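You operate a simulated robot arm through the tools that you are given. There is no shell and no other tool.

Carry out the task below with a simulated robot arm. There is one attempt and no reset: what you move stays moved.

TASK
Ease the black reel's drag to half and draw its hose out.
Fine: brass knob to half and red pin up first; stand the short hose end in the black cup; pin down again. Set down upright: short hose end. Where these are worked on the way, their far stop is far enough and under half their travel is too little: red pin.

Only the result counts: the job must be done as asked and must still hold three seconds after the hand-in. Knocking over, shifting, dropping, spilling or breaking anything else fails it.

THE ROBOT
A 7-joint arm with a two-finger gripper, fixed in place. Base frame: the origin is at the foot of the arm, x ahead of it, y to its left, z up; the work surface is at about z = 65. Lengths are in cm, angles in degrees, forces in N, time in s.
With the tool pointing down near the work surface it reaches from about 28 to 72 cm from the base axis. Its first joint turns from -166.0 to 166.0 degrees. Payload 2.94 kg.
The TCP is the grasp point between the finger pads, 3 cm short of the fingertips. In the tool frame z runs along the fingers and y along their closing line. Largest opening 13.8 cm; the body of the gripper starts 10.9 cm behind the TCP.
Orientation is that of the tool frame in the base frame, as a unit quaternion [x, y, z, w]. With the fingers straight down and closing along the base's y, the tool's x points along the base's -x, its y along +y and its z along -z.

THE INTERFACE
- The arm moves only by the tool arm_command. Its argument "series" is a list of rows, each an object of numbers (a shift or turn left out is 0, a gripper value left out holds the last): "tx", "ty", "tz": the shift along the base's x, y, z in cm; "wx", "wy", "wz": the turn, a rotation vector about the base's x, y, z in degrees. In form: [{"tx": .., "ty": .., "tz": .., "wx": .., "wy": .., "wz": ..}, ...]. A call has 1 to 20 rows; each row shifts and turns the commanded pose from where the row before left it. "gripper" is the finger opening in cm, from 0 to 13.8, set as the call begins (left out, the last holds). Rows are played at 5 a second. More than 5 cm and 8.6 degrees between two rows, or a gripper value outside its range, and nothing of the call is played. A pose out of reach is approached as far as the arm can. The call stops where the force on the tool passes 40 N (or 10 N more than at its start, if that is more) or the arm is blocked; 0.2 s more then pass. Each finger halts on what it meets, pressing with about 34 N; the grip force reading is that of the motor and also rises with nothing between the fingers. The clock runs only during rows and for 0.2 s after the last one: add rows that do not move to give the fingers time. It gives the time, the measured TCP pose, the force on the tool (base axes), the opening and the grip force at its end, in the units of the frame above (readings bear some noise), with the torque about the TCP (base axes, N m) and any sound that the robot's microphone picked up.
- Cameras (640 x 400 px; columns grow to the right, rows downward): "scene" is fixed at [5.27, 50.02, 144.5]; the picture's right is [0.02, -1.00, 0.00], its down [-0.91, -0.02, -0.41] and it looks along [0.41, 0.01, -0.91] (base axes); focal length 214 px, centre (320, 200). "wrist" rides on the gripper at [7.1, 1.9, -14.6] in the tool frame; the picture's right is [-0.26, 0.97, 0.00], its down [-0.85, -0.23, -0.48] and it looks along [-0.46, -0.12, 0.88] (tool axes); focal length 280 px, centre (320, 200). There is no depth. A picture from a camera that has moved, and an enlarged one, comes with that camera's place and axes in the base frame and with its lens.
- camera(camera): a new picture of that camera. The clock stands still meanwhile.
- move_column(by): slides the trunk up (or, below 0, down) by that many cm; the arm rides with it, the base frame stays. It gives what a move gives, with no picture.
- zoom(camera, box): a new picture of the part [left, top, right, bottom] of that camera's present view, enlarged. The clock stands still meanwhile.
- job_done(): hands the job in; it is judged then, once.

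Places have to be worked out from the pictures, the camera data and where the tool is seen. Open the gripper and draw the arm clear of the work before you hand the job in, unless the task says otherwise.

The tools are called as a command line: name --argument value ..., lists and objects as JSON in quotes. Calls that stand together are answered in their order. arm_command: Moves the arm, as the interface text tells. Its arguments: {"type":"object","properties":{"series":{"type":"array","items":{"type":"object","properties":{"tx":{"type":"number"},"ty":{"type":"number"},"tz":{"type":"number"},"wx":{"type":"number"},"wy":{"type":"number"},"wz":{"type":"number"}}}},"gripper":{"type":"number"}},"required":["series"]} The other tools are called the same way: move_column (by) slides the trunk up or down; camera (camera) takes a picture; zoom (camera, box) takes an enlarged picture of a part of a camera's view; job_done () hands the job in.

At the start:

```text
t: 0.0
ee_pos: [36.83, 35.39, 115.21]
orientation: [0.0, 1.0, 0.001, 0.001]
wrist_force: [0.4, -0.5, -0.3]
torque: [-0.01, -0.03, 0.0]
finger_gap: 13.8
grip_force: 0.1
trunk travel left (down, up): [-32.5, 12.9]
```

scene: 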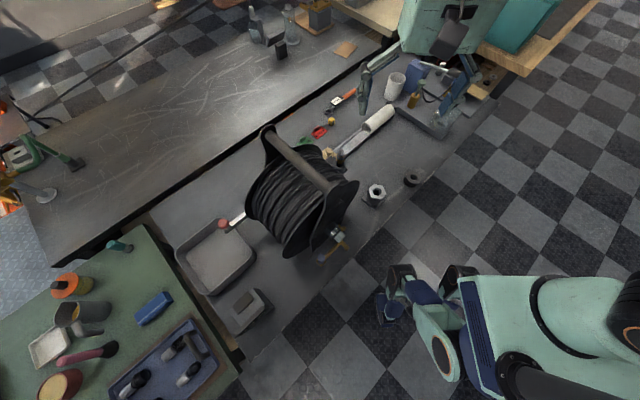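
wrist: 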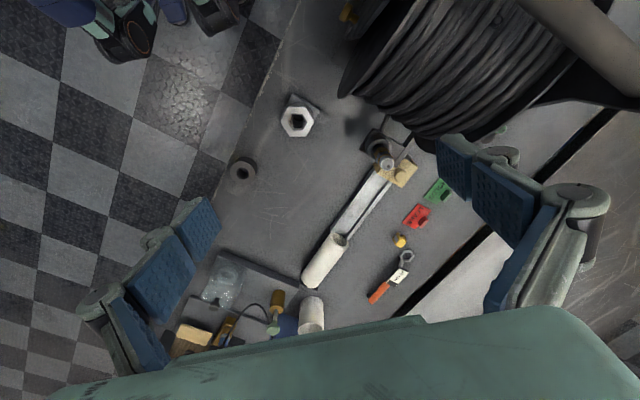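

I see a black hose reel at the scene centre with small fittings around it. I'll zoom in to find the knob, pin, short hose end and cup.

zoom --camera "scene" --box '[230, 110, 390, 270]'

zoom --camera "scene" --box '[170, 180, 290, 340]'

zoom --camera "scene" --box '[290, 160, 450, 280]'

zoom --camera "wrist" --box '[220, 80, 460, 320]'

zoom --camera "wrist" --box '[320, 0, 640, 200]'

```text
2.50 times, centred on (310, 190) of scene
camera zoom: at [5.27, 50.02, 144.5], right [0.02, -1.0, 0.0], down [-0.91, -0.02, -0.41], along [0.41, 0.01, -0.91], focal length 536 px, centre (345, 225)
```

zoom: 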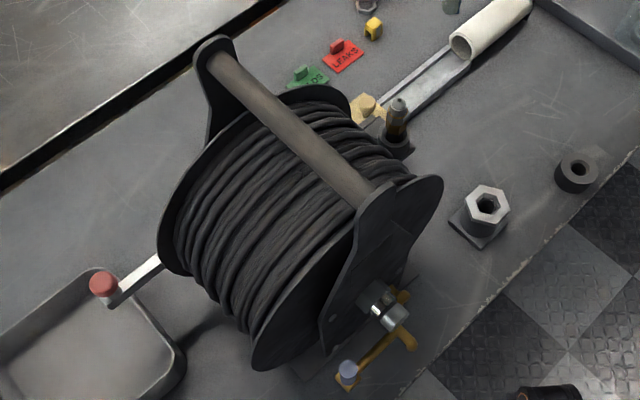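

```text
2.50 times, centred on (230, 260) of scene
camera zoom: at [5.27, 50.02, 144.5], right [0.02, -1.0, 0.0], down [-0.91, -0.02, -0.41], along [0.41, 0.01, -0.91], focal length 536 px, centre (545, 50)
```

zoom: 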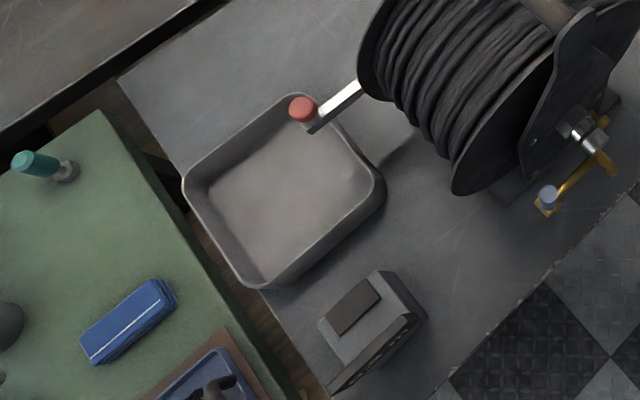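

```text
3.33 times, centred on (370, 220) of scene
camera zoom: at [5.27, 50.02, 144.5], right [0.02, -1.0, 0.0], down [-0.91, -0.02, -0.41], along [0.41, 0.01, -0.91], focal length 715 px, centre (153, 133)
```

zoom: 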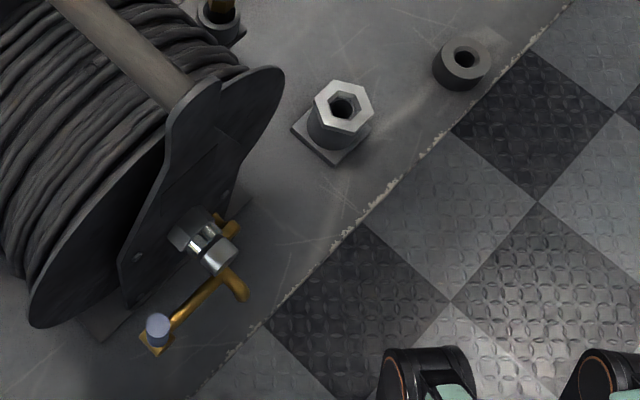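

```text
1.67 times, centred on (340, 200) of wrist
camera zoom: at [29.85, 37.18, 129.93], right [0.26, 0.97, 0.0], down [0.85, -0.23, 0.48], along [0.46, -0.12, -0.88], focal length 467 px, centre (287, 200)
```

zoom: 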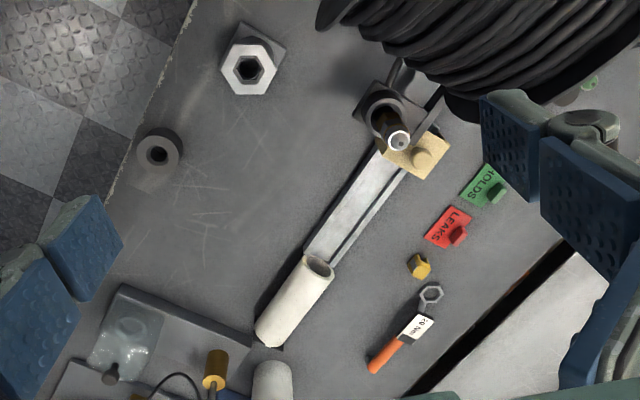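

```text
2.00 times, centred on (480, 100) of wrist
camera zoom: at [29.85, 37.18, 129.93], right [0.26, 0.97, 0.0], down [0.85, -0.23, 0.48], along [0.46, -0.12, -0.88], focal length 561 px, centre (0, 400)
```

zoom: 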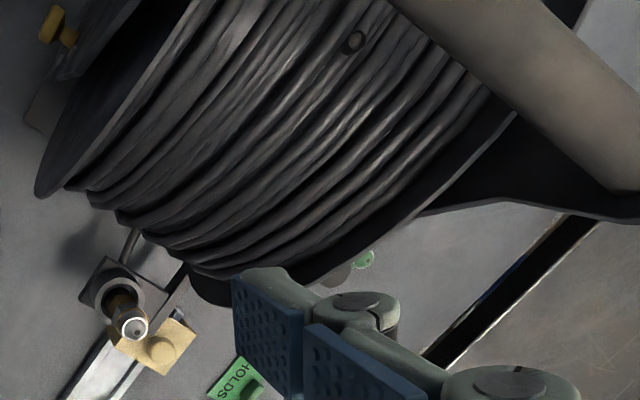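

The reel end with the brass parts faces the robot's right side, so I move the camera there and turn it to look toward +y.

arm_command --series '[{"tx": -1.5, "ty": -3, "tz": -1, "wz": 8}, {"tx": -1.5, "ty": -3, "tz": -1, "wz": 8}, {"tx": -1.5, "ty": -3, "tz": -1, "wz": 8}, {"tx": -1.5, "ty": -3, "tz": -1, "wz": 8}, {"tx": -1.5, "ty": -3, "tz": -1, "wz": 8}, {"tx": -1.5, "ty": -3, "tz": -1, "wz": 8}, {"wz": 8}, {"wz": 8}, {"wz": 8}]'

camera --camera "wrist"

```text
t: 2.0
ee_pos: [27.88, 17.18, 109.34]
orientation: [-0.588, 0.809, 0.0, 0.0]
wrist_force: [0.0, 0.4, 0.3]
torque: [0.0, -0.01, 0.01]
finger_gap: 13.82
grip_force: 0.0
trunk travel left (down, up): [-32.5, 12.9]
```

```text
taken
camera wrist: at [23.96, 11.08, 123.92], right [-0.84, 0.55, 0.0], down [0.48, 0.74, 0.48], along [0.26, 0.4, -0.88], focal length 280 px, centre (320, 200)
```

wrist: 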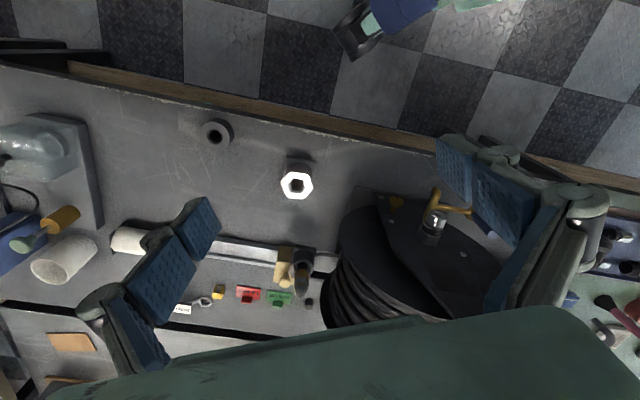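

The reel end plate with knob and lever is visible now; zooming there.

zoom --camera "wrist" --box '[320, 160, 520, 320]'

zoom --camera "wrist" --box '[180, 100, 340, 320]'

```text
2.50 times, centred on (420, 240) of wrist
camera zoom: at [23.96, 11.08, 123.92], right [-0.84, 0.55, 0.0], down [0.48, 0.74, 0.48], along [0.26, 0.4, -0.88], focal length 701 px, centre (70, 100)
```

zoom: 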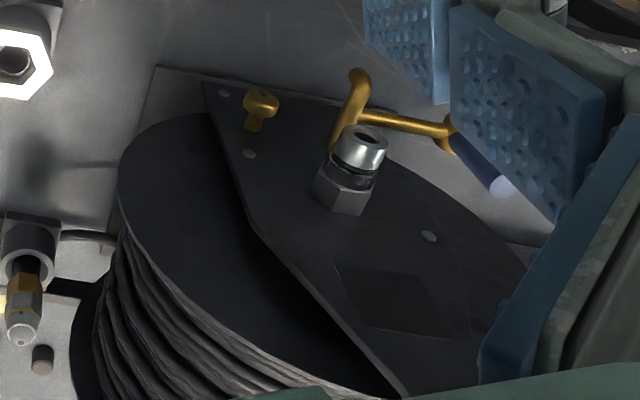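

```text
1.82 times, centred on (260, 210) of wrist
camera zoom: at [23.96, 11.08, 123.92], right [-0.84, 0.55, 0.0], down [0.48, 0.74, 0.48], along [0.26, 0.4, -0.88], focal length 510 px, centre (429, 182)
```

zoom: 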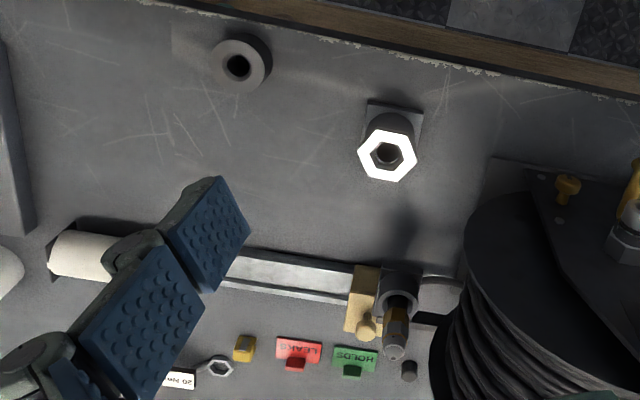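

I want a lower, more horizontal look at the reel's robot-side end plate, so I tilt the tool toward the reel while moving closer.

arm_command --series '[{"tx": -1, "ty": 0.5, "tz": -2, "wx": 6.9, "wy": -4}, {"tx": -1, "ty": 0.5, "tz": -2, "wx": 6.9, "wy": -4}, {"tx": -1, "ty": 0.5, "tz": -2, "wx": 6.9, "wy": -4}, {"tx": -1, "ty": 0.5, "tz": -2, "wx": 6.9, "wy": -4}, {"tx": -1, "ty": 0.5, "tz": -2, "wx": 6.9, "wy": -4}]'

camera --camera "wrist"

```text
t: 3.2
ee_pos: [30.52, 23.53, 106.68]
orientation: [-0.553, 0.761, 0.138, 0.311]
wrist_force: [-0.1, -0.6, 0.3]
torque: [-0.03, 0.02, 0.0]
finger_gap: 13.79
grip_force: 0.0
out of reach, approached as far as the arm can: row 3, 4, 5
trunk travel left (down, up): [-32.5, 12.9]
```

```text
taken
camera wrist: at [22.82, 10.83, 113.23], right [-0.84, 0.54, 0.04], down [0.23, 0.3, 0.93], along [0.49, 0.79, -0.37], focal length 280 px, centre (320, 200)
```

wrist: 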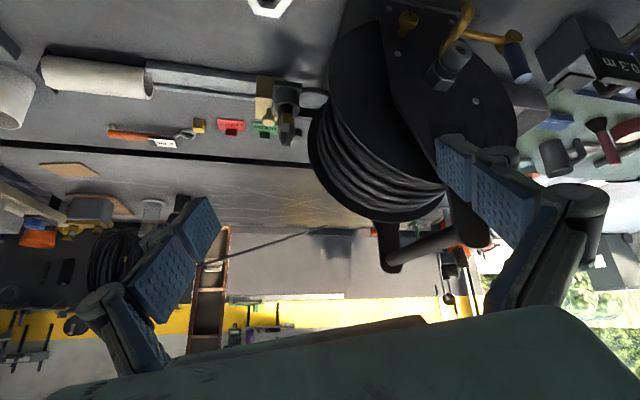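

The image is inverted but shows the end plate well; zooming on it.

zoom --camera "wrist" --box '[300, 0, 560, 160]'

zoom --camera "wrist" --box '[180, 50, 340, 150]'

zoom --camera "wrist" --box '[360, 160, 560, 320]'

```text
2.46 times, centred on (430, 80) of wrist
camera zoom: at [22.82, 10.83, 113.23], right [-0.84, 0.54, 0.04], down [0.23, 0.3, 0.93], along [0.49, 0.79, -0.37], focal length 690 px, centre (49, 495)
```

zoom: 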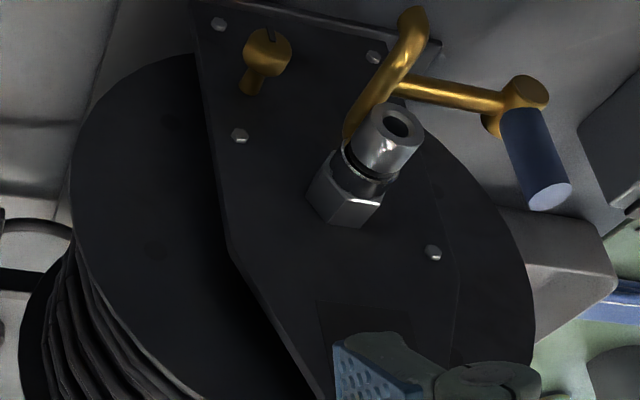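

```text
4.00 times, centred on (260, 100) of wrist
camera zoom: at [22.82, 10.83, 113.23], right [-0.84, 0.54, 0.04], down [0.23, 0.3, 0.93], along [0.49, 0.79, -0.37], focal length 1122 px, centre (560, 600)
```

zoom: 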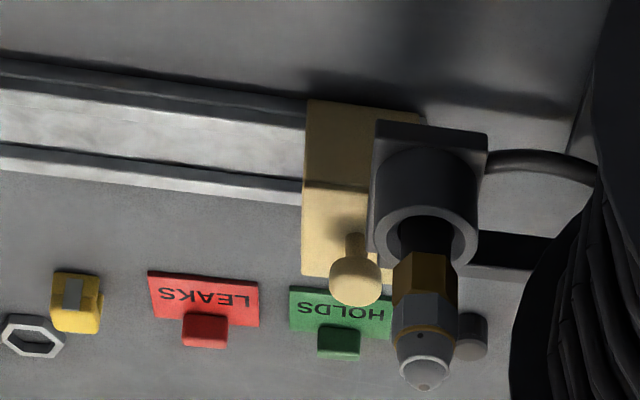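

```text
2.50 times, centred on (460, 240) of wrist
camera zoom: at [22.82, 10.83, 113.23], right [-0.84, 0.54, 0.04], down [0.23, 0.3, 0.93], along [0.49, 0.79, -0.37], focal length 701 px, centre (-30, 100)
```

zoom: 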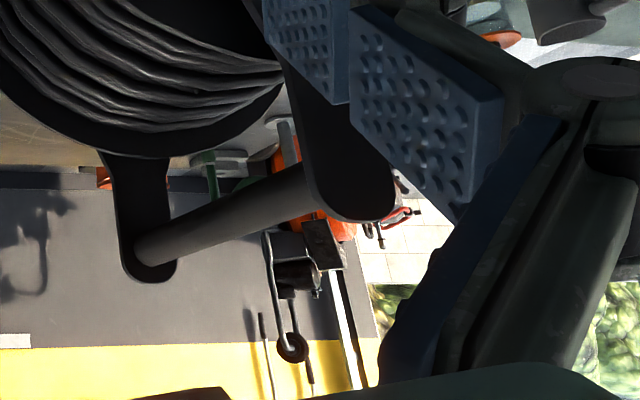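

The brass drag knob (slotted), a brass crank with blue handle, and the hose nozzle standing in a dock are visible, but no red pin yet. I undo the tilt, raise, and move left to look at the reel's other side.

arm_command --series '[{"tx": 0, "ty": -0.5, "tz": 4, "wx": -6.9, "wy": 4}, {"tx": 0, "ty": -0.5, "tz": 4, "wx": -6.9, "wy": 4}, {"tx": 0, "ty": -0.5, "tz": 4, "wx": -6.9, "wy": 4}, {"tx": 0, "ty": -0.5, "tz": 4, "wx": -6.9, "wy": 4}, {"tx": 0, "ty": -0.5, "tz": 3, "wx": -6.9, "wy": 4}]'

```text
t: 4.4
ee_pos: [30.72, 20.99, 125.48]
orientation: [-0.587, 0.809, -0.001, 0.0]
wrist_force: [0.0, -0.3, 0.1]
torque: [0.02, -0.02, -0.04]
finger_gap: 13.8
grip_force: 0.0
trunk travel left (down, up): [-32.5, 12.9]
```

Upright again; now moving left over to about (14, 60) with the camera turned to look toward +x.

arm_command --series '[{"tx": -1.8, "ty": 4, "wz": -8}, {"tx": -1.8, "ty": 4, "wz": -8}, {"tx": -1.8, "ty": 4, "wz": -8}, {"tx": -1.8, "ty": 4, "wz": -8}, {"tx": -1.8, "ty": 4, "wz": -8}, {"tx": -1.8, "ty": 4, "wz": -8}, {"tx": -1.8, "ty": 4, "wz": -8}, {"tx": -1.8, "ty": 4, "wz": -8}, {"tx": -1.8, "ty": 4, "wz": -8}, {"tx": 0, "ty": 4}]'

camera --camera "wrist"

camera --camera "scene"

```text
t: 6.6
ee_pos: [14.81, 56.31, 125.08]
orientation: [0.0, 1.0, 0.0, -0.001]
wrist_force: [-0.8, -0.1, 0.6]
torque: [-0.01, 0.0, 0.0]
finger_gap: 13.82
grip_force: 0.0
out of reach, approached as far as the arm can: row 9, 10
trunk travel left (down, up): [-32.5, 12.9]
```

```text
taken
camera wrist: at [7.73, 58.16, 139.64], right [0.26, 0.96, 0.0], down [0.85, -0.23, 0.48], along [0.46, -0.12, -0.88], focal length 280 px, centre (320, 200)
```

wrist: 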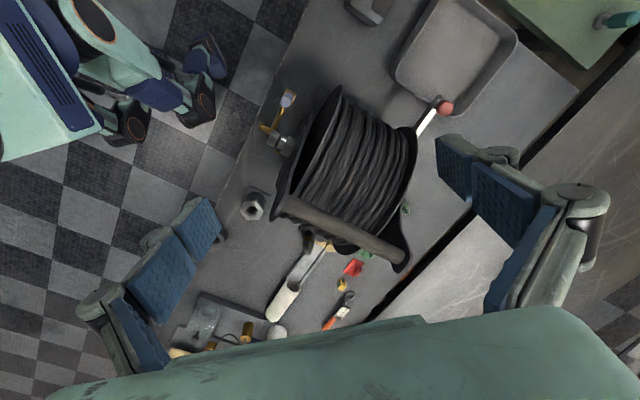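

```text
taken
```

scene: 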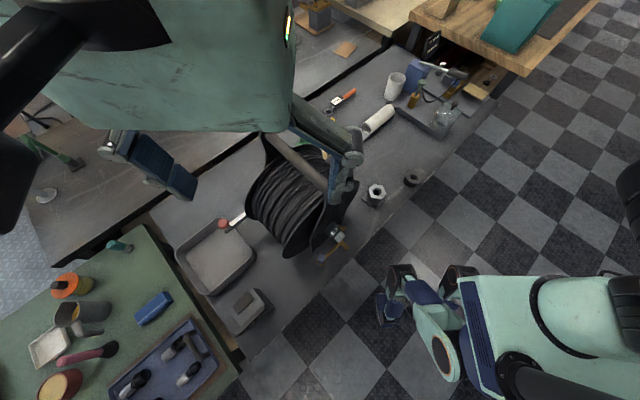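

zoom --camera "wrist" --box '[240, 70, 480, 290]'

zoom --camera "wrist" --box '[380, 80, 480, 160]'

zoom --camera "wrist" --box '[240, 70, 360, 150]'

```text
1.82 times, centred on (360, 180) of wrist
camera zoom: at [7.73, 58.16, 139.64], right [0.26, 0.96, 0.0], down [0.85, -0.23, 0.48], along [0.46, -0.12, -0.88], focal length 510 px, centre (247, 236)
```

zoom: 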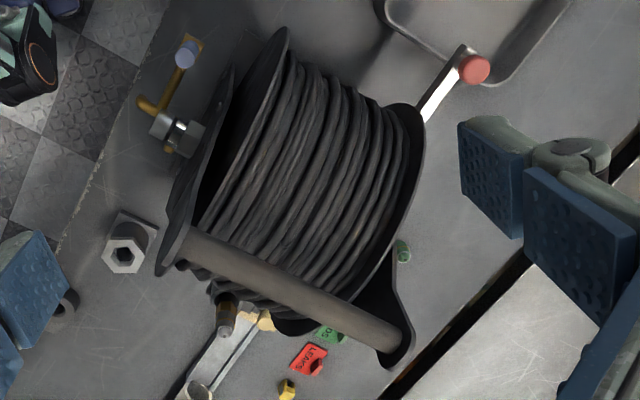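

```text
5.00 times, centred on (430, 120) of wrist
camera zoom: at [7.73, 58.16, 139.64], right [0.26, 0.96, 0.0], down [0.85, -0.23, 0.48], along [0.46, -0.12, -0.88], focal length 1402 px, centre (-230, 600)
```

zoom: 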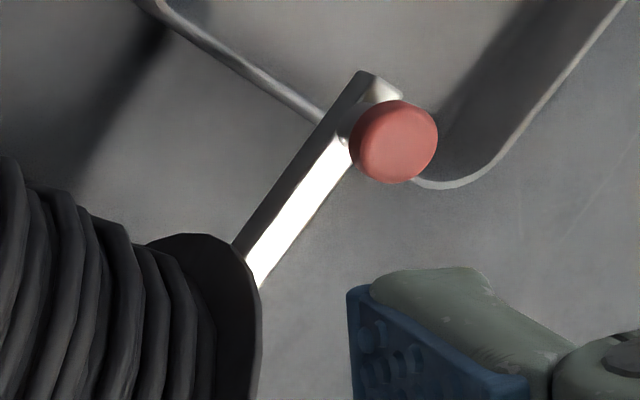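

```text
5.00 times, centred on (300, 110) of wrist
camera zoom: at [7.73, 58.16, 139.64], right [0.26, 0.96, 0.0], down [0.85, -0.23, 0.48], along [0.46, -0.12, -0.88], focal length 1402 px, centre (420, 650)
```

zoom: 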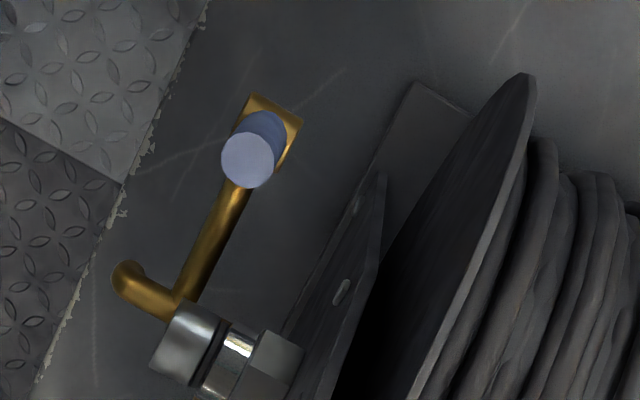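

I triangulate the red-knobbed shiny arm at about (22.7, 77, 88), and the reel axis runs at about 45° in plan. I'll view the reel's left/far side from a lower vantage with some tilt.

arm_command --series '[{"tx": -1.5, "ty": 1, "tz": -4, "wz": -7}, {"tx": -1.5, "ty": 1, "tz": -4, "wz": -7}, {"tx": -1.5, "ty": 1, "tz": -4, "wz": -7}, {"tx": -1.5, "ty": 1, "tz": -4, "wz": -7}, {"tx": -1.5, "ty": 1, "tz": -4, "wz": -7}, {"tx": -1.5, "ty": 1, "tz": -4}]'

camera --camera "wrist"

```text
t: 8.0
ee_pos: [6.01, 62.39, 100.96]
orientation: [0.301, 0.953, 0.0, -0.001]
wrist_force: [-0.1, 0.5, -0.5]
torque: [0.01, -0.01, 0.0]
finger_gap: 13.78
grip_force: 0.1
trunk travel left (down, up): [-32.5, 12.9]
```

```text
taken
camera wrist: at [1.27, 67.89, 115.58], right [0.77, 0.64, 0.0], down [0.56, -0.68, 0.48], along [0.3, -0.37, -0.88], focal length 280 px, centre (320, 200)
```

wrist: 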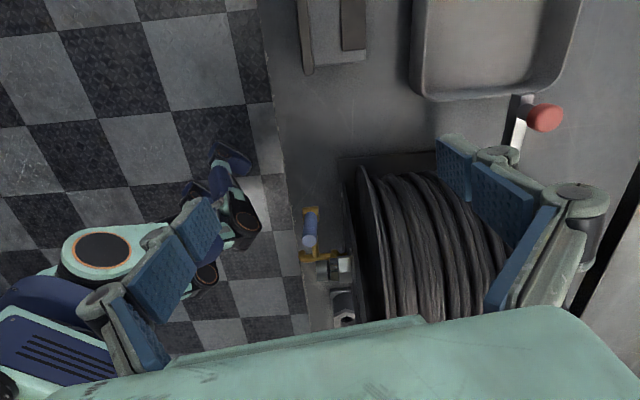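

zoom --camera "wrist" --box '[400, 80, 600, 220]'

zoom --camera "wrist" --box '[270, 140, 430, 330]'

```text
2.86 times, centred on (500, 150) of wrist
camera zoom: at [1.27, 67.89, 115.58], right [0.77, 0.64, 0.0], down [0.56, -0.68, 0.48], along [0.3, -0.37, -0.88], focal length 801 px, centre (-194, 343)
```

zoom: 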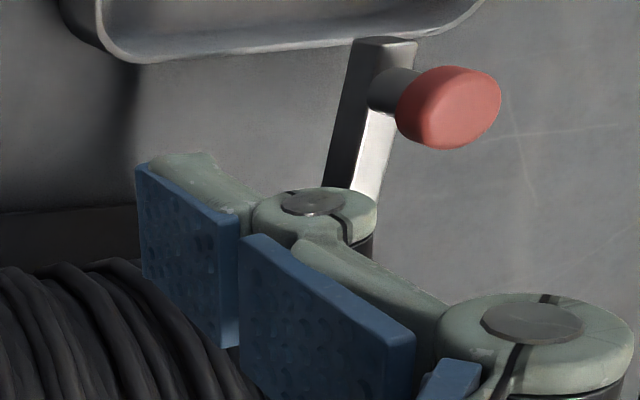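

```text
2.11 times, centred on (350, 235) of wrist
camera zoom: at [1.27, 67.89, 115.58], right [0.77, 0.64, 0.0], down [0.56, -0.68, 0.48], along [0.3, -0.37, -0.88], focal length 590 px, centre (257, 126)
```

zoom: 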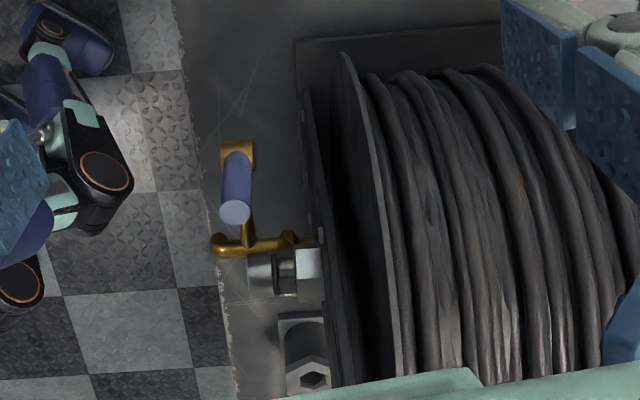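

The red knob sits on a crank arm with its axis along the reel's axis. The reel's far plate is still unseen, so I raise the trunk and go around to the far-right side to look back.

move_column --by 12.5

arm_command --series '[{"tx": 4, "ty": -3, "tz": 1, "wz": 8}, {"tx": 4, "ty": -3, "tz": 1, "wz": 8}, {"tx": 4, "ty": -3, "tz": 1, "wz": 8}, {"tx": 4, "ty": -3, "tz": 1, "wz": 8}, {"tx": 4, "ty": -3, "wz": 8}, {"tx": 4, "ty": -3, "wz": 8}, {"tx": 4, "ty": -3, "wz": 8}, {"tx": 4, "ty": -3, "wz": 8}, {"tx": 4, "ty": -3, "wz": 8}, {"tx": 3, "wz": 8}, {"tx": 3, "wz": 8}, {"tx": 3, "tz": -1, "wz": 8}, {"tx": 2, "tz": -1, "wz": 8}, {"tx": 2, "tz": -1, "wz": 8}, {"tz": -1, "wz": 8}, {"tz": -1, "wz": 8}, {"tz": -1, "wz": 8}, {"wz": 8}, {"wz": 8}, {"wz": 8}]'

camera --camera "wrist"

```text
t: 9.5
ee_pos: [5.96, 62.36, 113.51]
orientation: [0.301, 0.954, 0.0, 0.0]
wrist_force: [-0.5, -0.3, -0.5]
torque: [-0.03, 0.0, 0.03]
finger_gap: 13.81
grip_force: 0.1
trunk travel left (down, up): [-45.0, 0.4]
```

```text
refused: row 1 steps farther than a row can; nothing moved
```

```text
taken
camera wrist: at [1.26, 67.86, 128.14], right [0.77, 0.64, 0.0], down [0.56, -0.68, 0.48], along [0.3, -0.37, -0.88], focal length 280 px, centre (320, 200)
```

wrist: 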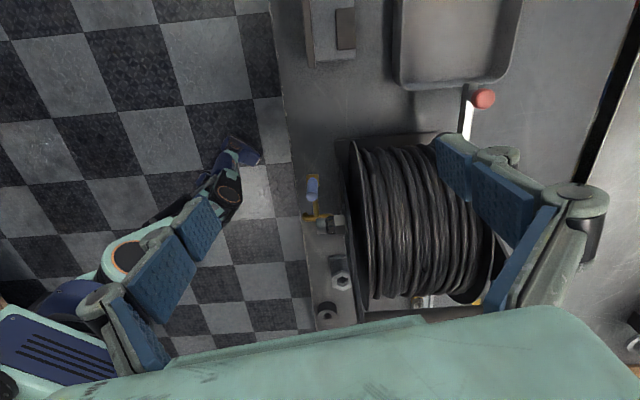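

The row length slightly exceeded 5 cm; I repeat with shorter steps.

arm_command --series '[{"tx": 3.5, "ty": -3, "tz": 1, "wz": 8}, {"tx": 3.5, "ty": -3, "tz": 1, "wz": 8}, {"tx": 3.5, "ty": -3, "tz": 1, "wz": 8}, {"tx": 3.5, "ty": -3, "tz": 1, "wz": 8}, {"tx": 3.5, "ty": -3, "wz": 8}, {"tx": 3.5, "ty": -3, "wz": 8}, {"tx": 3.5, "ty": -3, "wz": 8}, {"tx": 3.5, "ty": -3, "wz": 8}, {"tx": 3.5, "ty": -3, "wz": 8}, {"tx": 3, "wz": 8}, {"tx": 3, "wz": 8}, {"tx": 3, "tz": -1, "wz": 8}, {"tx": 3, "tz": -1, "wz": 8}, {"tx": 2, "tz": -1, "wz": 8}, {"tx": 2, "tz": -1, "wz": 8}, {"tx": 2, "tz": -1, "wz": 8}, {"tz": -1, "wz": 8}, {"wz": 8}, {"wz": 8}, {"wz": 8}]'

camera --camera "wrist"

```text
t: 13.7
ee_pos: [55.45, 35.34, 111.54]
orientation: [0.888, -0.461, 0.0, 0.0]
wrist_force: [-0.7, 0.4, 0.7]
torque: [-0.01, 0.04, 0.01]
finger_gap: 13.8
grip_force: 0.0
trunk travel left (down, up): [-45.0, 0.4]
```

```text
taken
camera wrist: at [57.97, 28.31, 126.14], right [-0.94, -0.34, 0.0], down [-0.3, 0.83, 0.48], along [-0.16, 0.45, -0.88], focal length 280 px, centre (320, 200)
```

wrist: 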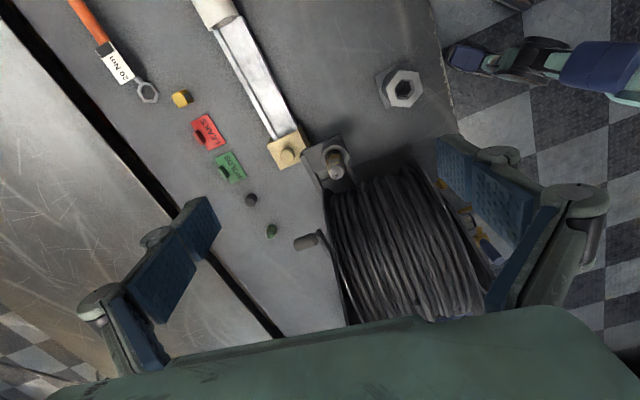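

zoom --camera "wrist" --box '[180, 80, 360, 260]'

zoom --camera "wrist" --box '[260, 120, 420, 240]'

zoom --camera "wrist" --box '[280, 160, 500, 320]'

```text
2.22 times, centred on (270, 170) of wrist
camera zoom: at [57.97, 28.31, 126.14], right [-0.94, -0.34, 0.0], down [-0.3, 0.83, 0.48], along [-0.16, 0.45, -0.88], focal length 623 px, centre (431, 267)
```

zoom: 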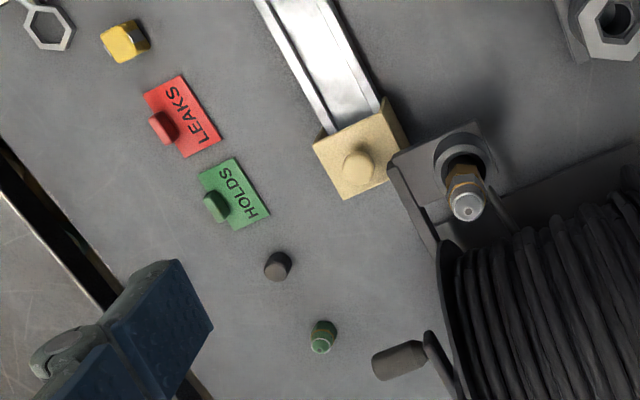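

```text
3.33 times, centred on (340, 180) of wrist
camera zoom: at [57.97, 28.31, 126.14], right [-0.94, -0.34, 0.0], down [-0.3, 0.83, 0.48], along [-0.16, 0.45, -0.88], focal length 935 px, centre (253, 267)
```

zoom: 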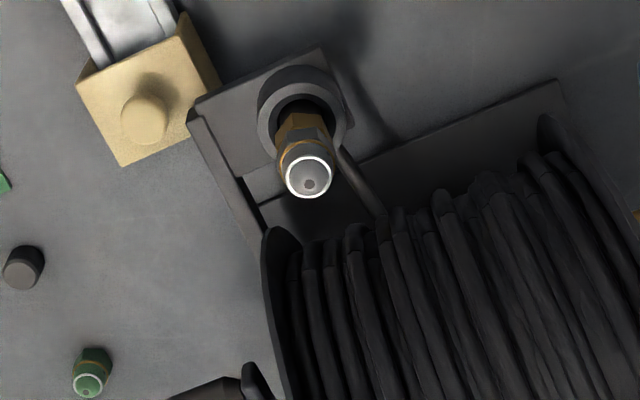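

```text
2.50 times, centred on (390, 240) of wrist
camera zoom: at [57.97, 28.31, 126.14], right [-0.94, -0.34, 0.0], down [-0.3, 0.83, 0.48], along [-0.16, 0.45, -0.88], focal length 701 px, centre (145, 100)
```

zoom: 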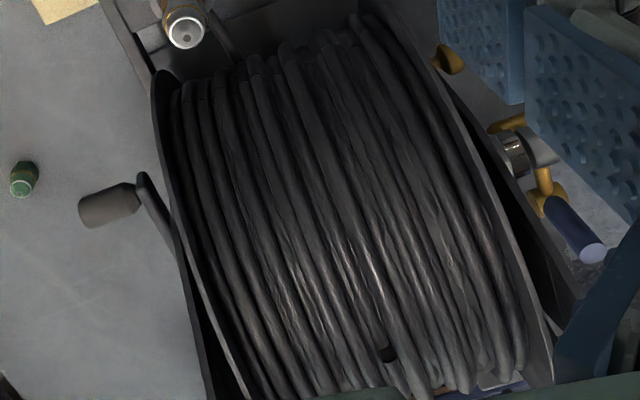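

The far side shows a black crank with grey grip; the nozzle stands in a cup on the reel base with its hose running to the windings. I move further left/far with a slight tilt to see the far plate itself.

arm_command --series '[{"ty": 3, "tx": -0.5}, {"ty": 3, "tx": -0.5}, {"ty": 3, "tx": -0.5, "wx": 7, "wy": 2}, {"tx": 0, "wx": 7, "wy": 2}]'

camera --camera "wrist"

```text
t: 14.7
ee_pos: [53.97, 44.35, 111.6]
orientation: [0.88, -0.458, -0.088, -0.092]
wrist_force: [0.0, -0.1, 0.4]
torque: [-0.01, -0.03, 0.03]
finger_gap: 13.79
grip_force: 0.1
trunk travel left (down, up): [-45.0, 0.4]
```

```text
taken
camera wrist: at [57.48, 34.01, 123.88], right [-0.94, -0.34, -0.02], down [-0.26, 0.68, 0.68], along [-0.22, 0.65, -0.73], focal length 280 px, centre (320, 200)
```

wrist: 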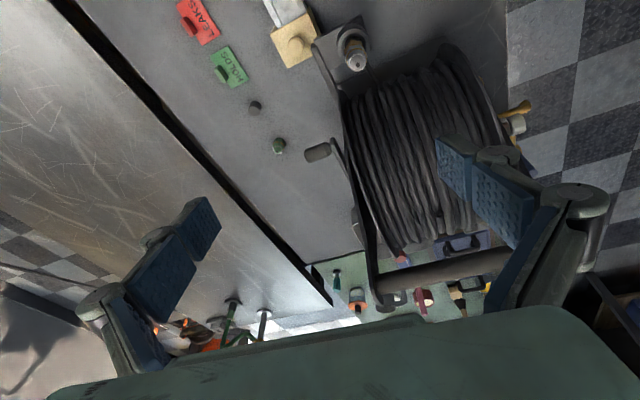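

zoom --camera "wrist" --box '[290, 120, 450, 280]'

zoom --camera "wrist" --box '[280, 0, 540, 160]'

```text
2.50 times, centred on (370, 200) of wrist
camera zoom: at [57.48, 34.01, 123.88], right [-0.94, -0.34, -0.02], down [-0.26, 0.68, 0.68], along [-0.22, 0.65, -0.73], focal length 701 px, centre (195, 200)
```

zoom: 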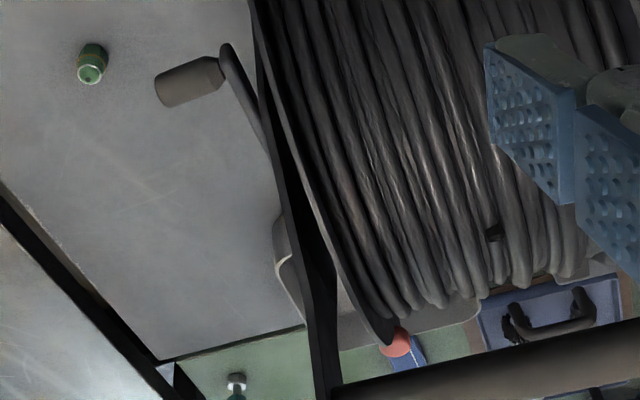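

```text
2.46 times, centred on (410, 80) of wrist
camera zoom: at [57.48, 34.01, 123.88], right [-0.94, -0.34, -0.02], down [-0.26, 0.68, 0.68], along [-0.22, 0.65, -0.73], focal length 690 px, centre (98, 495)
```

zoom: 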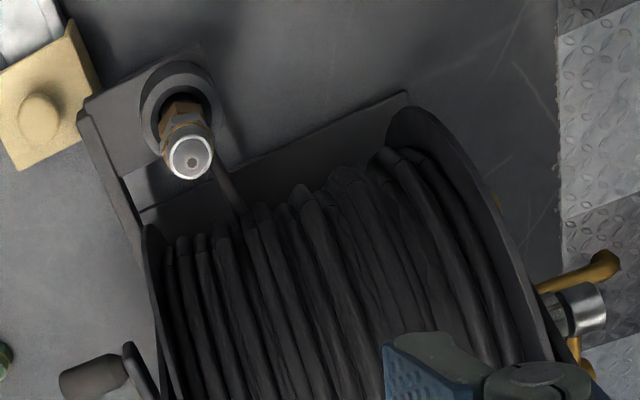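

The red knob sits at the reel's left side, level about z≈88; the far plate only has the grey crank. I return toward the left side for a close view of the red-knobbed arm.

arm_command --series '[{"ty": -3, "tx": -1, "tz": 2, "wx": -7, "wy": -2}, {"tx": -2, "ty": -4, "tz": 2, "wx": -7, "wy": -2}, {"tx": -4, "ty": -2, "tz": 2, "wz": -8}, {"tx": -4, "ty": -2, "wz": -8}, {"tx": -4, "wz": -8}, {"tx": -4, "wz": -8}, {"tx": -4, "ty": 2, "wz": -8}, {"tx": -4, "ty": 2, "wz": -8}, {"tx": -4, "ty": 2, "wz": -8}, {"tx": -4, "ty": 3, "wz": -8}, {"tx": -4, "ty": 3, "wz": -8}, {"tx": -4, "ty": 3, "wz": -8}, {"tx": -3, "ty": 4, "wz": -8}, {"tx": -2, "ty": 4, "wz": -8}, {"tx": -2, "ty": 4, "wz": -4}, {"ty": 4}, {"ty": 4}]'

camera --camera "wrist"

```text
t: 18.3
ee_pos: [3.87, 67.77, 117.25]
orientation: [-0.218, 0.976, -0.002, 0.0]
wrist_force: [-0.8, 0.2, -0.8]
torque: [0.05, 0.03, -0.03]
finger_gap: 13.79
grip_force: 0.1
out of reach, approached as far as the arm can: row 17
trunk travel left (down, up): [-45.0, 0.4]
```

```text
taken
camera wrist: at [-3.37, 66.56, 131.91], right [-0.17, 0.99, 0.0], down [0.87, 0.15, 0.48], along [0.47, 0.08, -0.88], focal length 280 px, centre (320, 200)
```

wrist: 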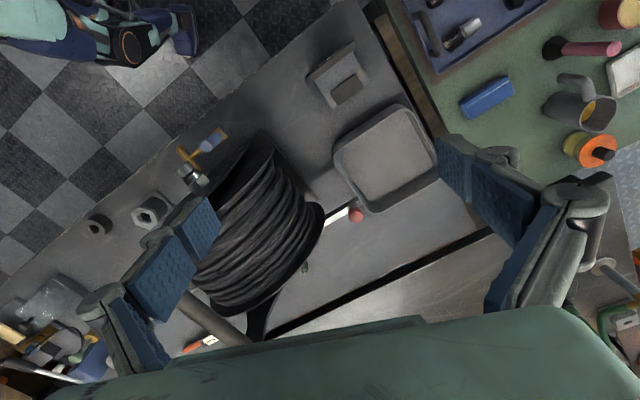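

Now descend and tilt for a flatter look at the red-knobbed arm.

arm_command --series '[{"tz": -4, "wx": 1.4, "wy": -7.9}, {"tz": -4, "wx": 1.4, "wy": -7.9}, {"tz": -4, "wx": 1.4, "wy": -7.9}, {"tz": -4}, {"tz": -4}]'

camera --camera "wrist"

zoom --camera "wrist" --box '[260, 60, 440, 220]'

```text
t: 19.5
ee_pos: [3.86, 67.68, 97.37]
orientation: [-0.211, 0.955, -0.009, 0.209]
wrist_force: [0.0, -0.1, 0.1]
torque: [-0.04, 0.02, -0.03]
finger_gap: 13.81
grip_force: 0.0
trunk travel left (down, up): [-45.0, 0.4]
```

```text
taken
camera wrist: at [-8.56, 65.51, 107.7], right [-0.17, 0.99, 0.0], down [0.6, 0.1, 0.79], along [0.78, 0.14, -0.61], focal length 280 px, centre (320, 200)
```

wrist: 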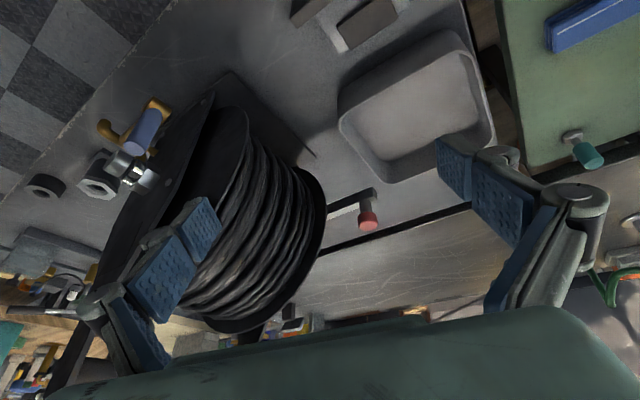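

```text
2.50 times, centred on (350, 140) of wrist
camera zoom: at [-8.56, 65.51, 107.7], right [-0.17, 0.99, 0.0], down [0.6, 0.1, 0.79], along [0.78, 0.14, -0.61], focal length 701 px, centre (245, 350)
```

zoom: 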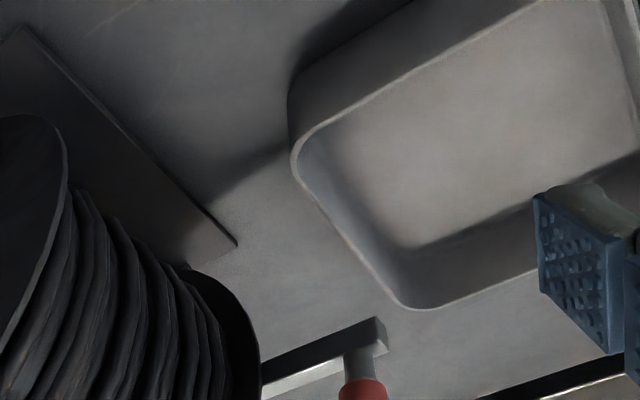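

From here the red knob stands on a grey shaft rising vertically out of the end of the shiny bracket arm, i.e. a vertical pull pin. Zooming on it to measure.

zoom --camera "wrist" --box '[310, 170, 430, 250]'

zoom --camera "wrist" --box '[80, 80, 240, 200]'

```text
5.00 times, centred on (370, 210) of wrist
camera zoom: at [-8.56, 65.51, 107.7], right [-0.17, 0.99, 0.0], down [0.6, 0.1, 0.79], along [0.78, 0.14, -0.61], focal length 1402 px, centre (70, 150)
```

zoom: 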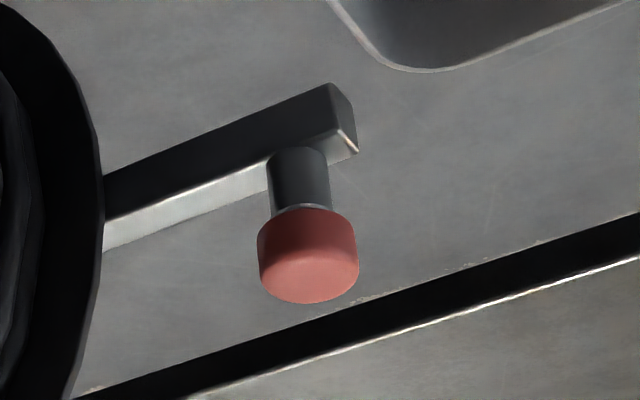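

```text
3.33 times, centred on (160, 140) of wrist
camera zoom: at [-8.56, 65.51, 107.7], right [-0.17, 0.99, 0.0], down [0.6, 0.1, 0.79], along [0.78, 0.14, -0.61], focal length 935 px, centre (853, 400)
```

zoom: 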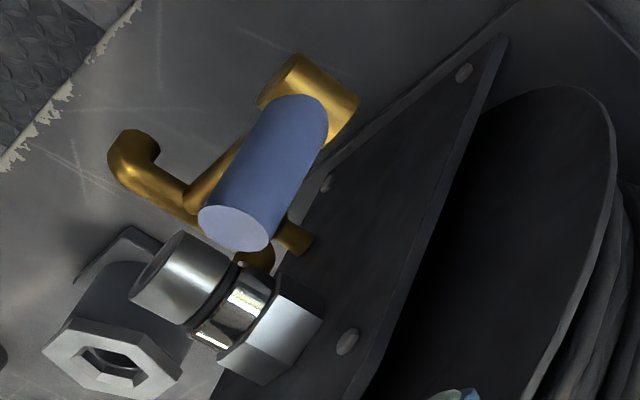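

Red pin knob is at about (23.2, 78, 86) on a vertical shaft; brass drag knob at about (26, 43, 73.5) on the end plate facing the robot. Now I head back to look closely at the knob's face for scale marks.

arm_command --series '[{"tz": 4, "wx": -1.4, "wy": 7.9}, {"tz": 4, "ty": -1, "wx": -1.4, "wy": 7.9}, {"tz": 4, "ty": -2, "wx": -1.4, "wy": 7.9}, {"tx": 1.5, "ty": -4, "wz": 7}, {"tx": 1.5, "ty": -4, "wz": 7}, {"tx": 1.5, "ty": -4, "wz": 7}, {"tx": 1.5, "ty": -4, "wz": 7}, {"tx": 1.5, "ty": -4, "wz": 7}, {"tx": 2, "ty": -4}, {"tx": 2, "ty": -4}, {"tx": 2, "ty": -4}, {"tx": 2, "ty": -4}, {"tx": 1, "ty": -4}, {"tx": 1, "ty": -4}, {"tz": -4}, {"tz": -4}]'

camera --camera "wrist"

```text
t: 22.9
ee_pos: [21.4, 20.86, 101.5]
orientation: [-0.5, 0.866, 0.0, 0.001]
wrist_force: [0.8, 0.6, 0.2]
torque: [-0.03, 0.01, -0.05]
finger_gap: 13.78
grip_force: 0.2
trunk travel left (down, up): [-45.0, 0.4]
```

```text
taken
camera wrist: at [16.17, 15.51, 116.02], right [-0.71, 0.71, 0.0], down [0.62, 0.62, 0.48], along [0.34, 0.34, -0.88], focal length 280 px, centre (320, 200)
```

wrist: 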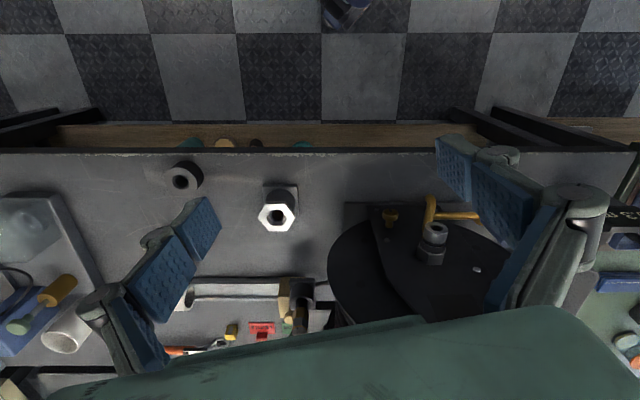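

The table edge is about 39 cm out along the 45° direction, so the hand is above free floor. I lower the trunk and then tilt the hand toward the plate.

move_column --by -18

arm_command --series '[{"wx": 5.6, "wy": -5.6}, {"wx": 5.6, "wy": -5.6}, {"wx": 5.6, "wy": -5.6}, {"wx": 5.6, "wy": -5.6}]'

camera --camera "wrist"

```text
t: 24.9
ee_pos: [21.46, 20.72, 83.41]
orientation: [-0.5, 0.866, 0.001, 0.0]
wrist_force: [-0.4, -0.8, -0.1]
torque: [0.0, 0.01, 0.0]
finger_gap: 13.8
grip_force: 0.0
trunk travel left (down, up): [-27.0, 18.4]
```

```text
t: 25.9
ee_pos: [29.79, 29.06, 85.19]
orientation: [-0.471, 0.85, 0.06, 0.23]
wrist_force: [-3.0, 6.0, 2.5]
torque: [-0.77, -0.19, -0.34]
finger_gap: 13.77
grip_force: 0.0
out of reach, approached as far as the arm can: row 1, 2, 3, 4
trunk travel left (down, up): [-27.0, 18.4]
```

```text
taken
camera wrist: at [20.17, 19.84, 94.78], right [-0.68, 0.73, 0.01], down [0.41, 0.38, 0.83], along [0.6, 0.57, -0.56], focal length 280 px, centre (320, 200)
```

wrist: 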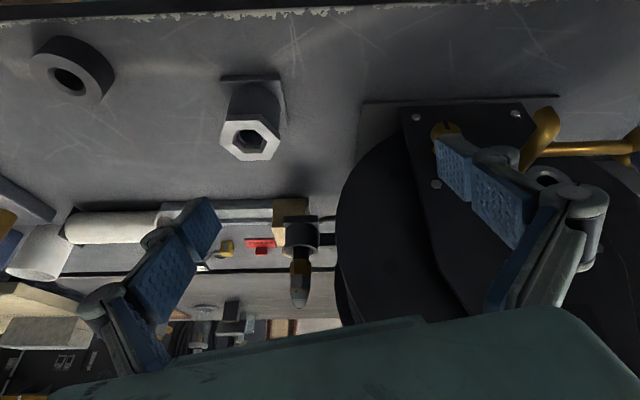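

The arm could only approach and a small force showed up; I check with the scene camera that nothing is being touched.

camera --camera "scene"

zoom --camera "scene" --box '[300, 200, 420, 300]'

zoom --camera "wrist" --box '[400, 80, 640, 240]'

```text
taken
```

scene: 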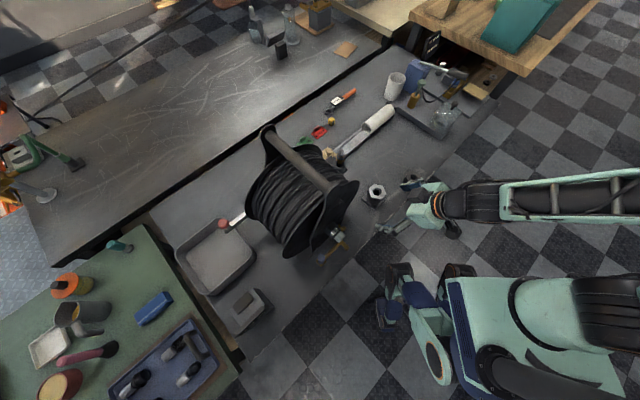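

```text
4.00 times, centred on (360, 250) of scene
camera zoom: at [5.27, 50.02, 144.5], right [0.02, -1.0, 0.0], down [-0.91, -0.02, -0.41], along [0.41, 0.01, -0.91], focal length 858 px, centre (160, 0)
```

zoom: 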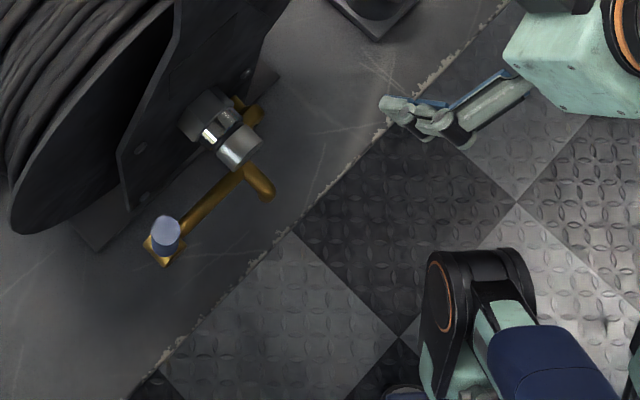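

```text
2.50 times, centred on (520, 160) of wrist
camera zoom: at [20.17, 19.84, 94.78], right [-0.68, 0.73, 0.01], down [0.41, 0.38, 0.83], along [0.6, 0.57, -0.56], focal length 701 px, centre (-180, 300)
```

zoom: 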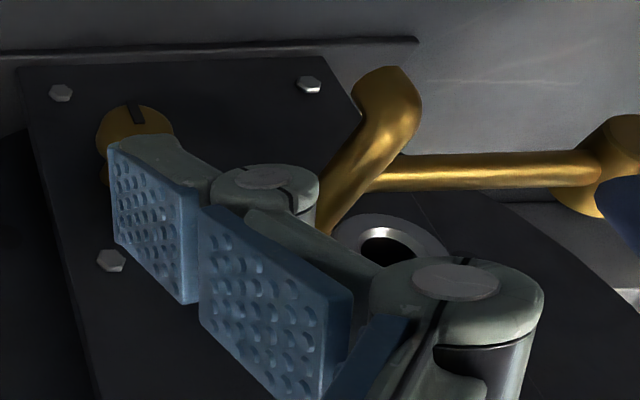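

The tool isn't touching anything. The knob is a disc with a dark pointer notch (currently pointing down), with a brass elbow up-left of it; I want to grip it coaxially with a horizontal hand, so I raise the trunk to give the arm room below its shoulder.

move_column --by 18

arm_command --series '[{"tx": -0.5, "ty": 1, "tz": -3, "wx": 5.6, "wy": -5.6}, {"tx": -0.5, "ty": 1, "tz": -3, "wx": 5.6, "wy": -5.6}, {"tx": -0.5, "ty": 1, "tz": -3, "wx": 5.6, "wy": -5.6}, {"tx": -0.5, "ty": 0.5, "tz": 0, "wx": 5.6, "wy": -5.6}]'

camera --camera "wrist"

```text
t: 27.9
ee_pos: [28.76, 29.11, 102.88]
orientation: [-0.48, 0.846, 0.06, 0.226]
wrist_force: [-0.8, 0.0, -0.6]
torque: [-0.02, -0.01, -0.05]
finger_gap: 13.8
grip_force: 0.0
trunk travel left (down, up): [-45.0, 0.4]
```

```text
t: 28.9
ee_pos: [29.31, 36.72, 93.85]
orientation: [-0.433, 0.755, 0.129, 0.475]
wrist_force: [-0.4, -0.7, -0.2]
torque: [0.0, 0.01, 0.07]
finger_gap: 13.79
grip_force: 0.1
out of reach, approached as far as the arm can: row 1, 2
trunk travel left (down, up): [-45.0, 0.4]
```

```text
taken
camera wrist: at [17.69, 25.14, 95.09], right [-0.7, 0.71, 0.01], down [0.04, 0.03, 1.0], along [0.71, 0.7, -0.04], focal length 280 px, centre (320, 200)
```

wrist: 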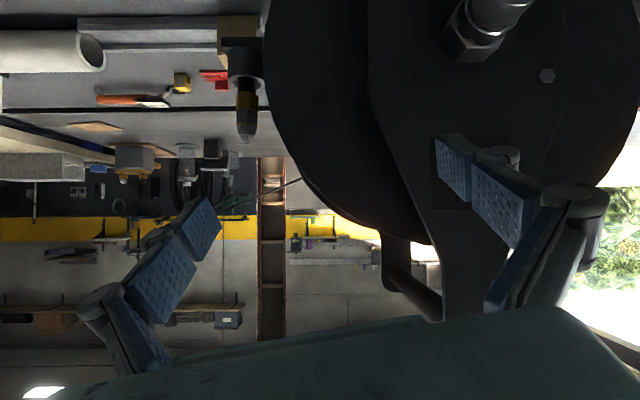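

The camera now looks level; hub visible upper right. I narrow the gripper, back off and descend toward knob height while continuing to level the hand.

arm_command --gripper 6 --series '[{"tx": -1.5, "ty": -1.5, "tz": -2}, {"tx": -1.5, "ty": -1.5, "tz": -3}, {"tx": -1, "ty": -1, "tz": -4}, {"tz": -4}, {"tz": -4}]'

camera --camera "wrist"

```text
t: 30.3
ee_pos: [26.01, 36.55, 78.5]
orientation: [-0.417, 0.745, 0.159, 0.496]
wrist_force: [0.2, 0.5, -0.3]
torque: [0.03, 0.02, -0.01]
finger_gap: 6.01
grip_force: 0.0
out of reach, approached as far as the arm can: row 1
trunk travel left (down, up): [-45.0, 0.4]
stopped in row 5: the arm was blocked; the commanded pose is now the measured one
```

```text
taken
camera wrist: at [14.44, 24.9, 78.79], right [-0.71, 0.7, 0.06], down [0.03, -0.05, 1.0], along [0.71, 0.71, 0.02], focal length 280 px, centre (320, 200)
```

wrist: 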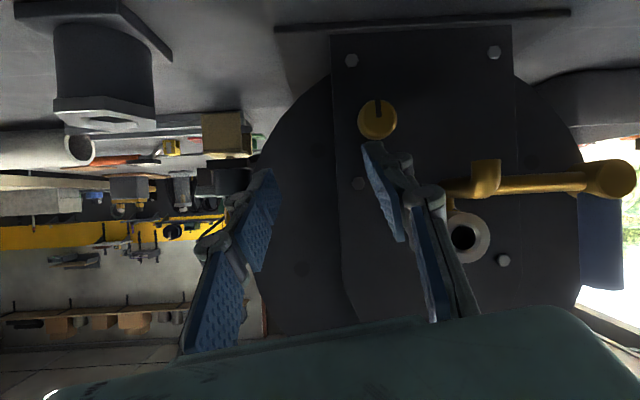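

The arm got blocked; I check what it might be touching.

camera --camera "scene"

zoom --camera "scene" --box '[290, 190, 450, 290]'

zoom --camera "wrist" --box '[320, 60, 520, 280]'

```text
taken
```

scene: 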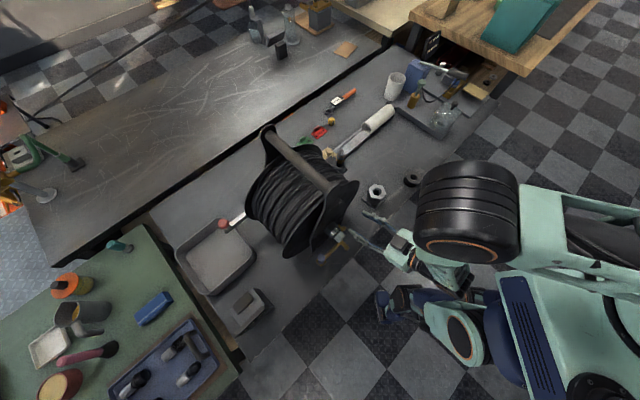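

```text
4.00 times, centred on (370, 240) of scene
camera zoom: at [5.27, 50.02, 144.5], right [0.02, -1.0, 0.0], down [-0.91, -0.02, -0.41], along [0.41, 0.01, -0.91], focal length 858 px, centre (120, 40)
```

zoom: 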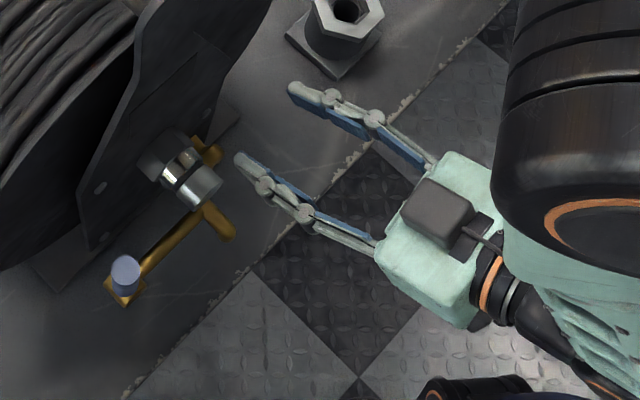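

```text
1.82 times, centred on (420, 170) of wrist
camera zoom: at [14.44, 24.9, 78.79], right [-0.71, 0.7, 0.06], down [0.03, -0.05, 1.0], along [0.71, 0.71, 0.02], focal length 510 px, centre (138, 254)
```

zoom: 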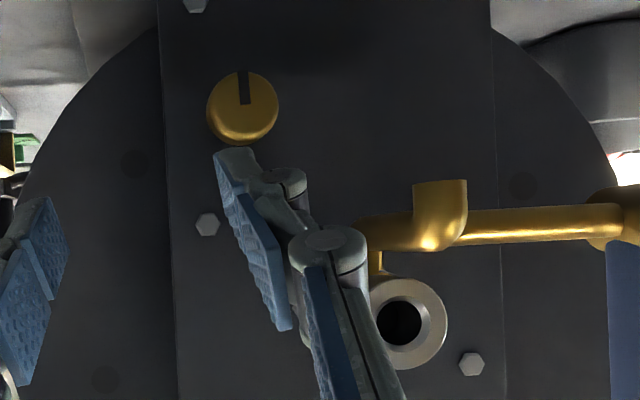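

Nothing in the scene appears touched (fingers clear the elbow by over a centimetre); the block seems to be the arm's own geometry. The knob is centred at (25.9, 42.8, 73.6), diameter ≈2.9, pointer straight down. I try levelling the hand further.

arm_command --series '[{"tz": 1, "tx": -0.5, "ty": -0.5}, {"wx": 5.6, "wy": -5.6}, {"wx": 5.6, "wy": -5.6}]'

```text
t: 31.3
ee_pos: [25.83, 38.57, 81.36]
orientation: [-0.361, 0.665, 0.207, 0.621]
wrist_force: [-0.1, -0.2, 0.5]
torque: [-0.03, 0.0, 0.02]
finger_gap: 6.0
grip_force: 0.3
trunk travel left (down, up): [-45.0, 0.4]
stopped in row 3: the arm was blocked; the commanded pose is now the measured one
```

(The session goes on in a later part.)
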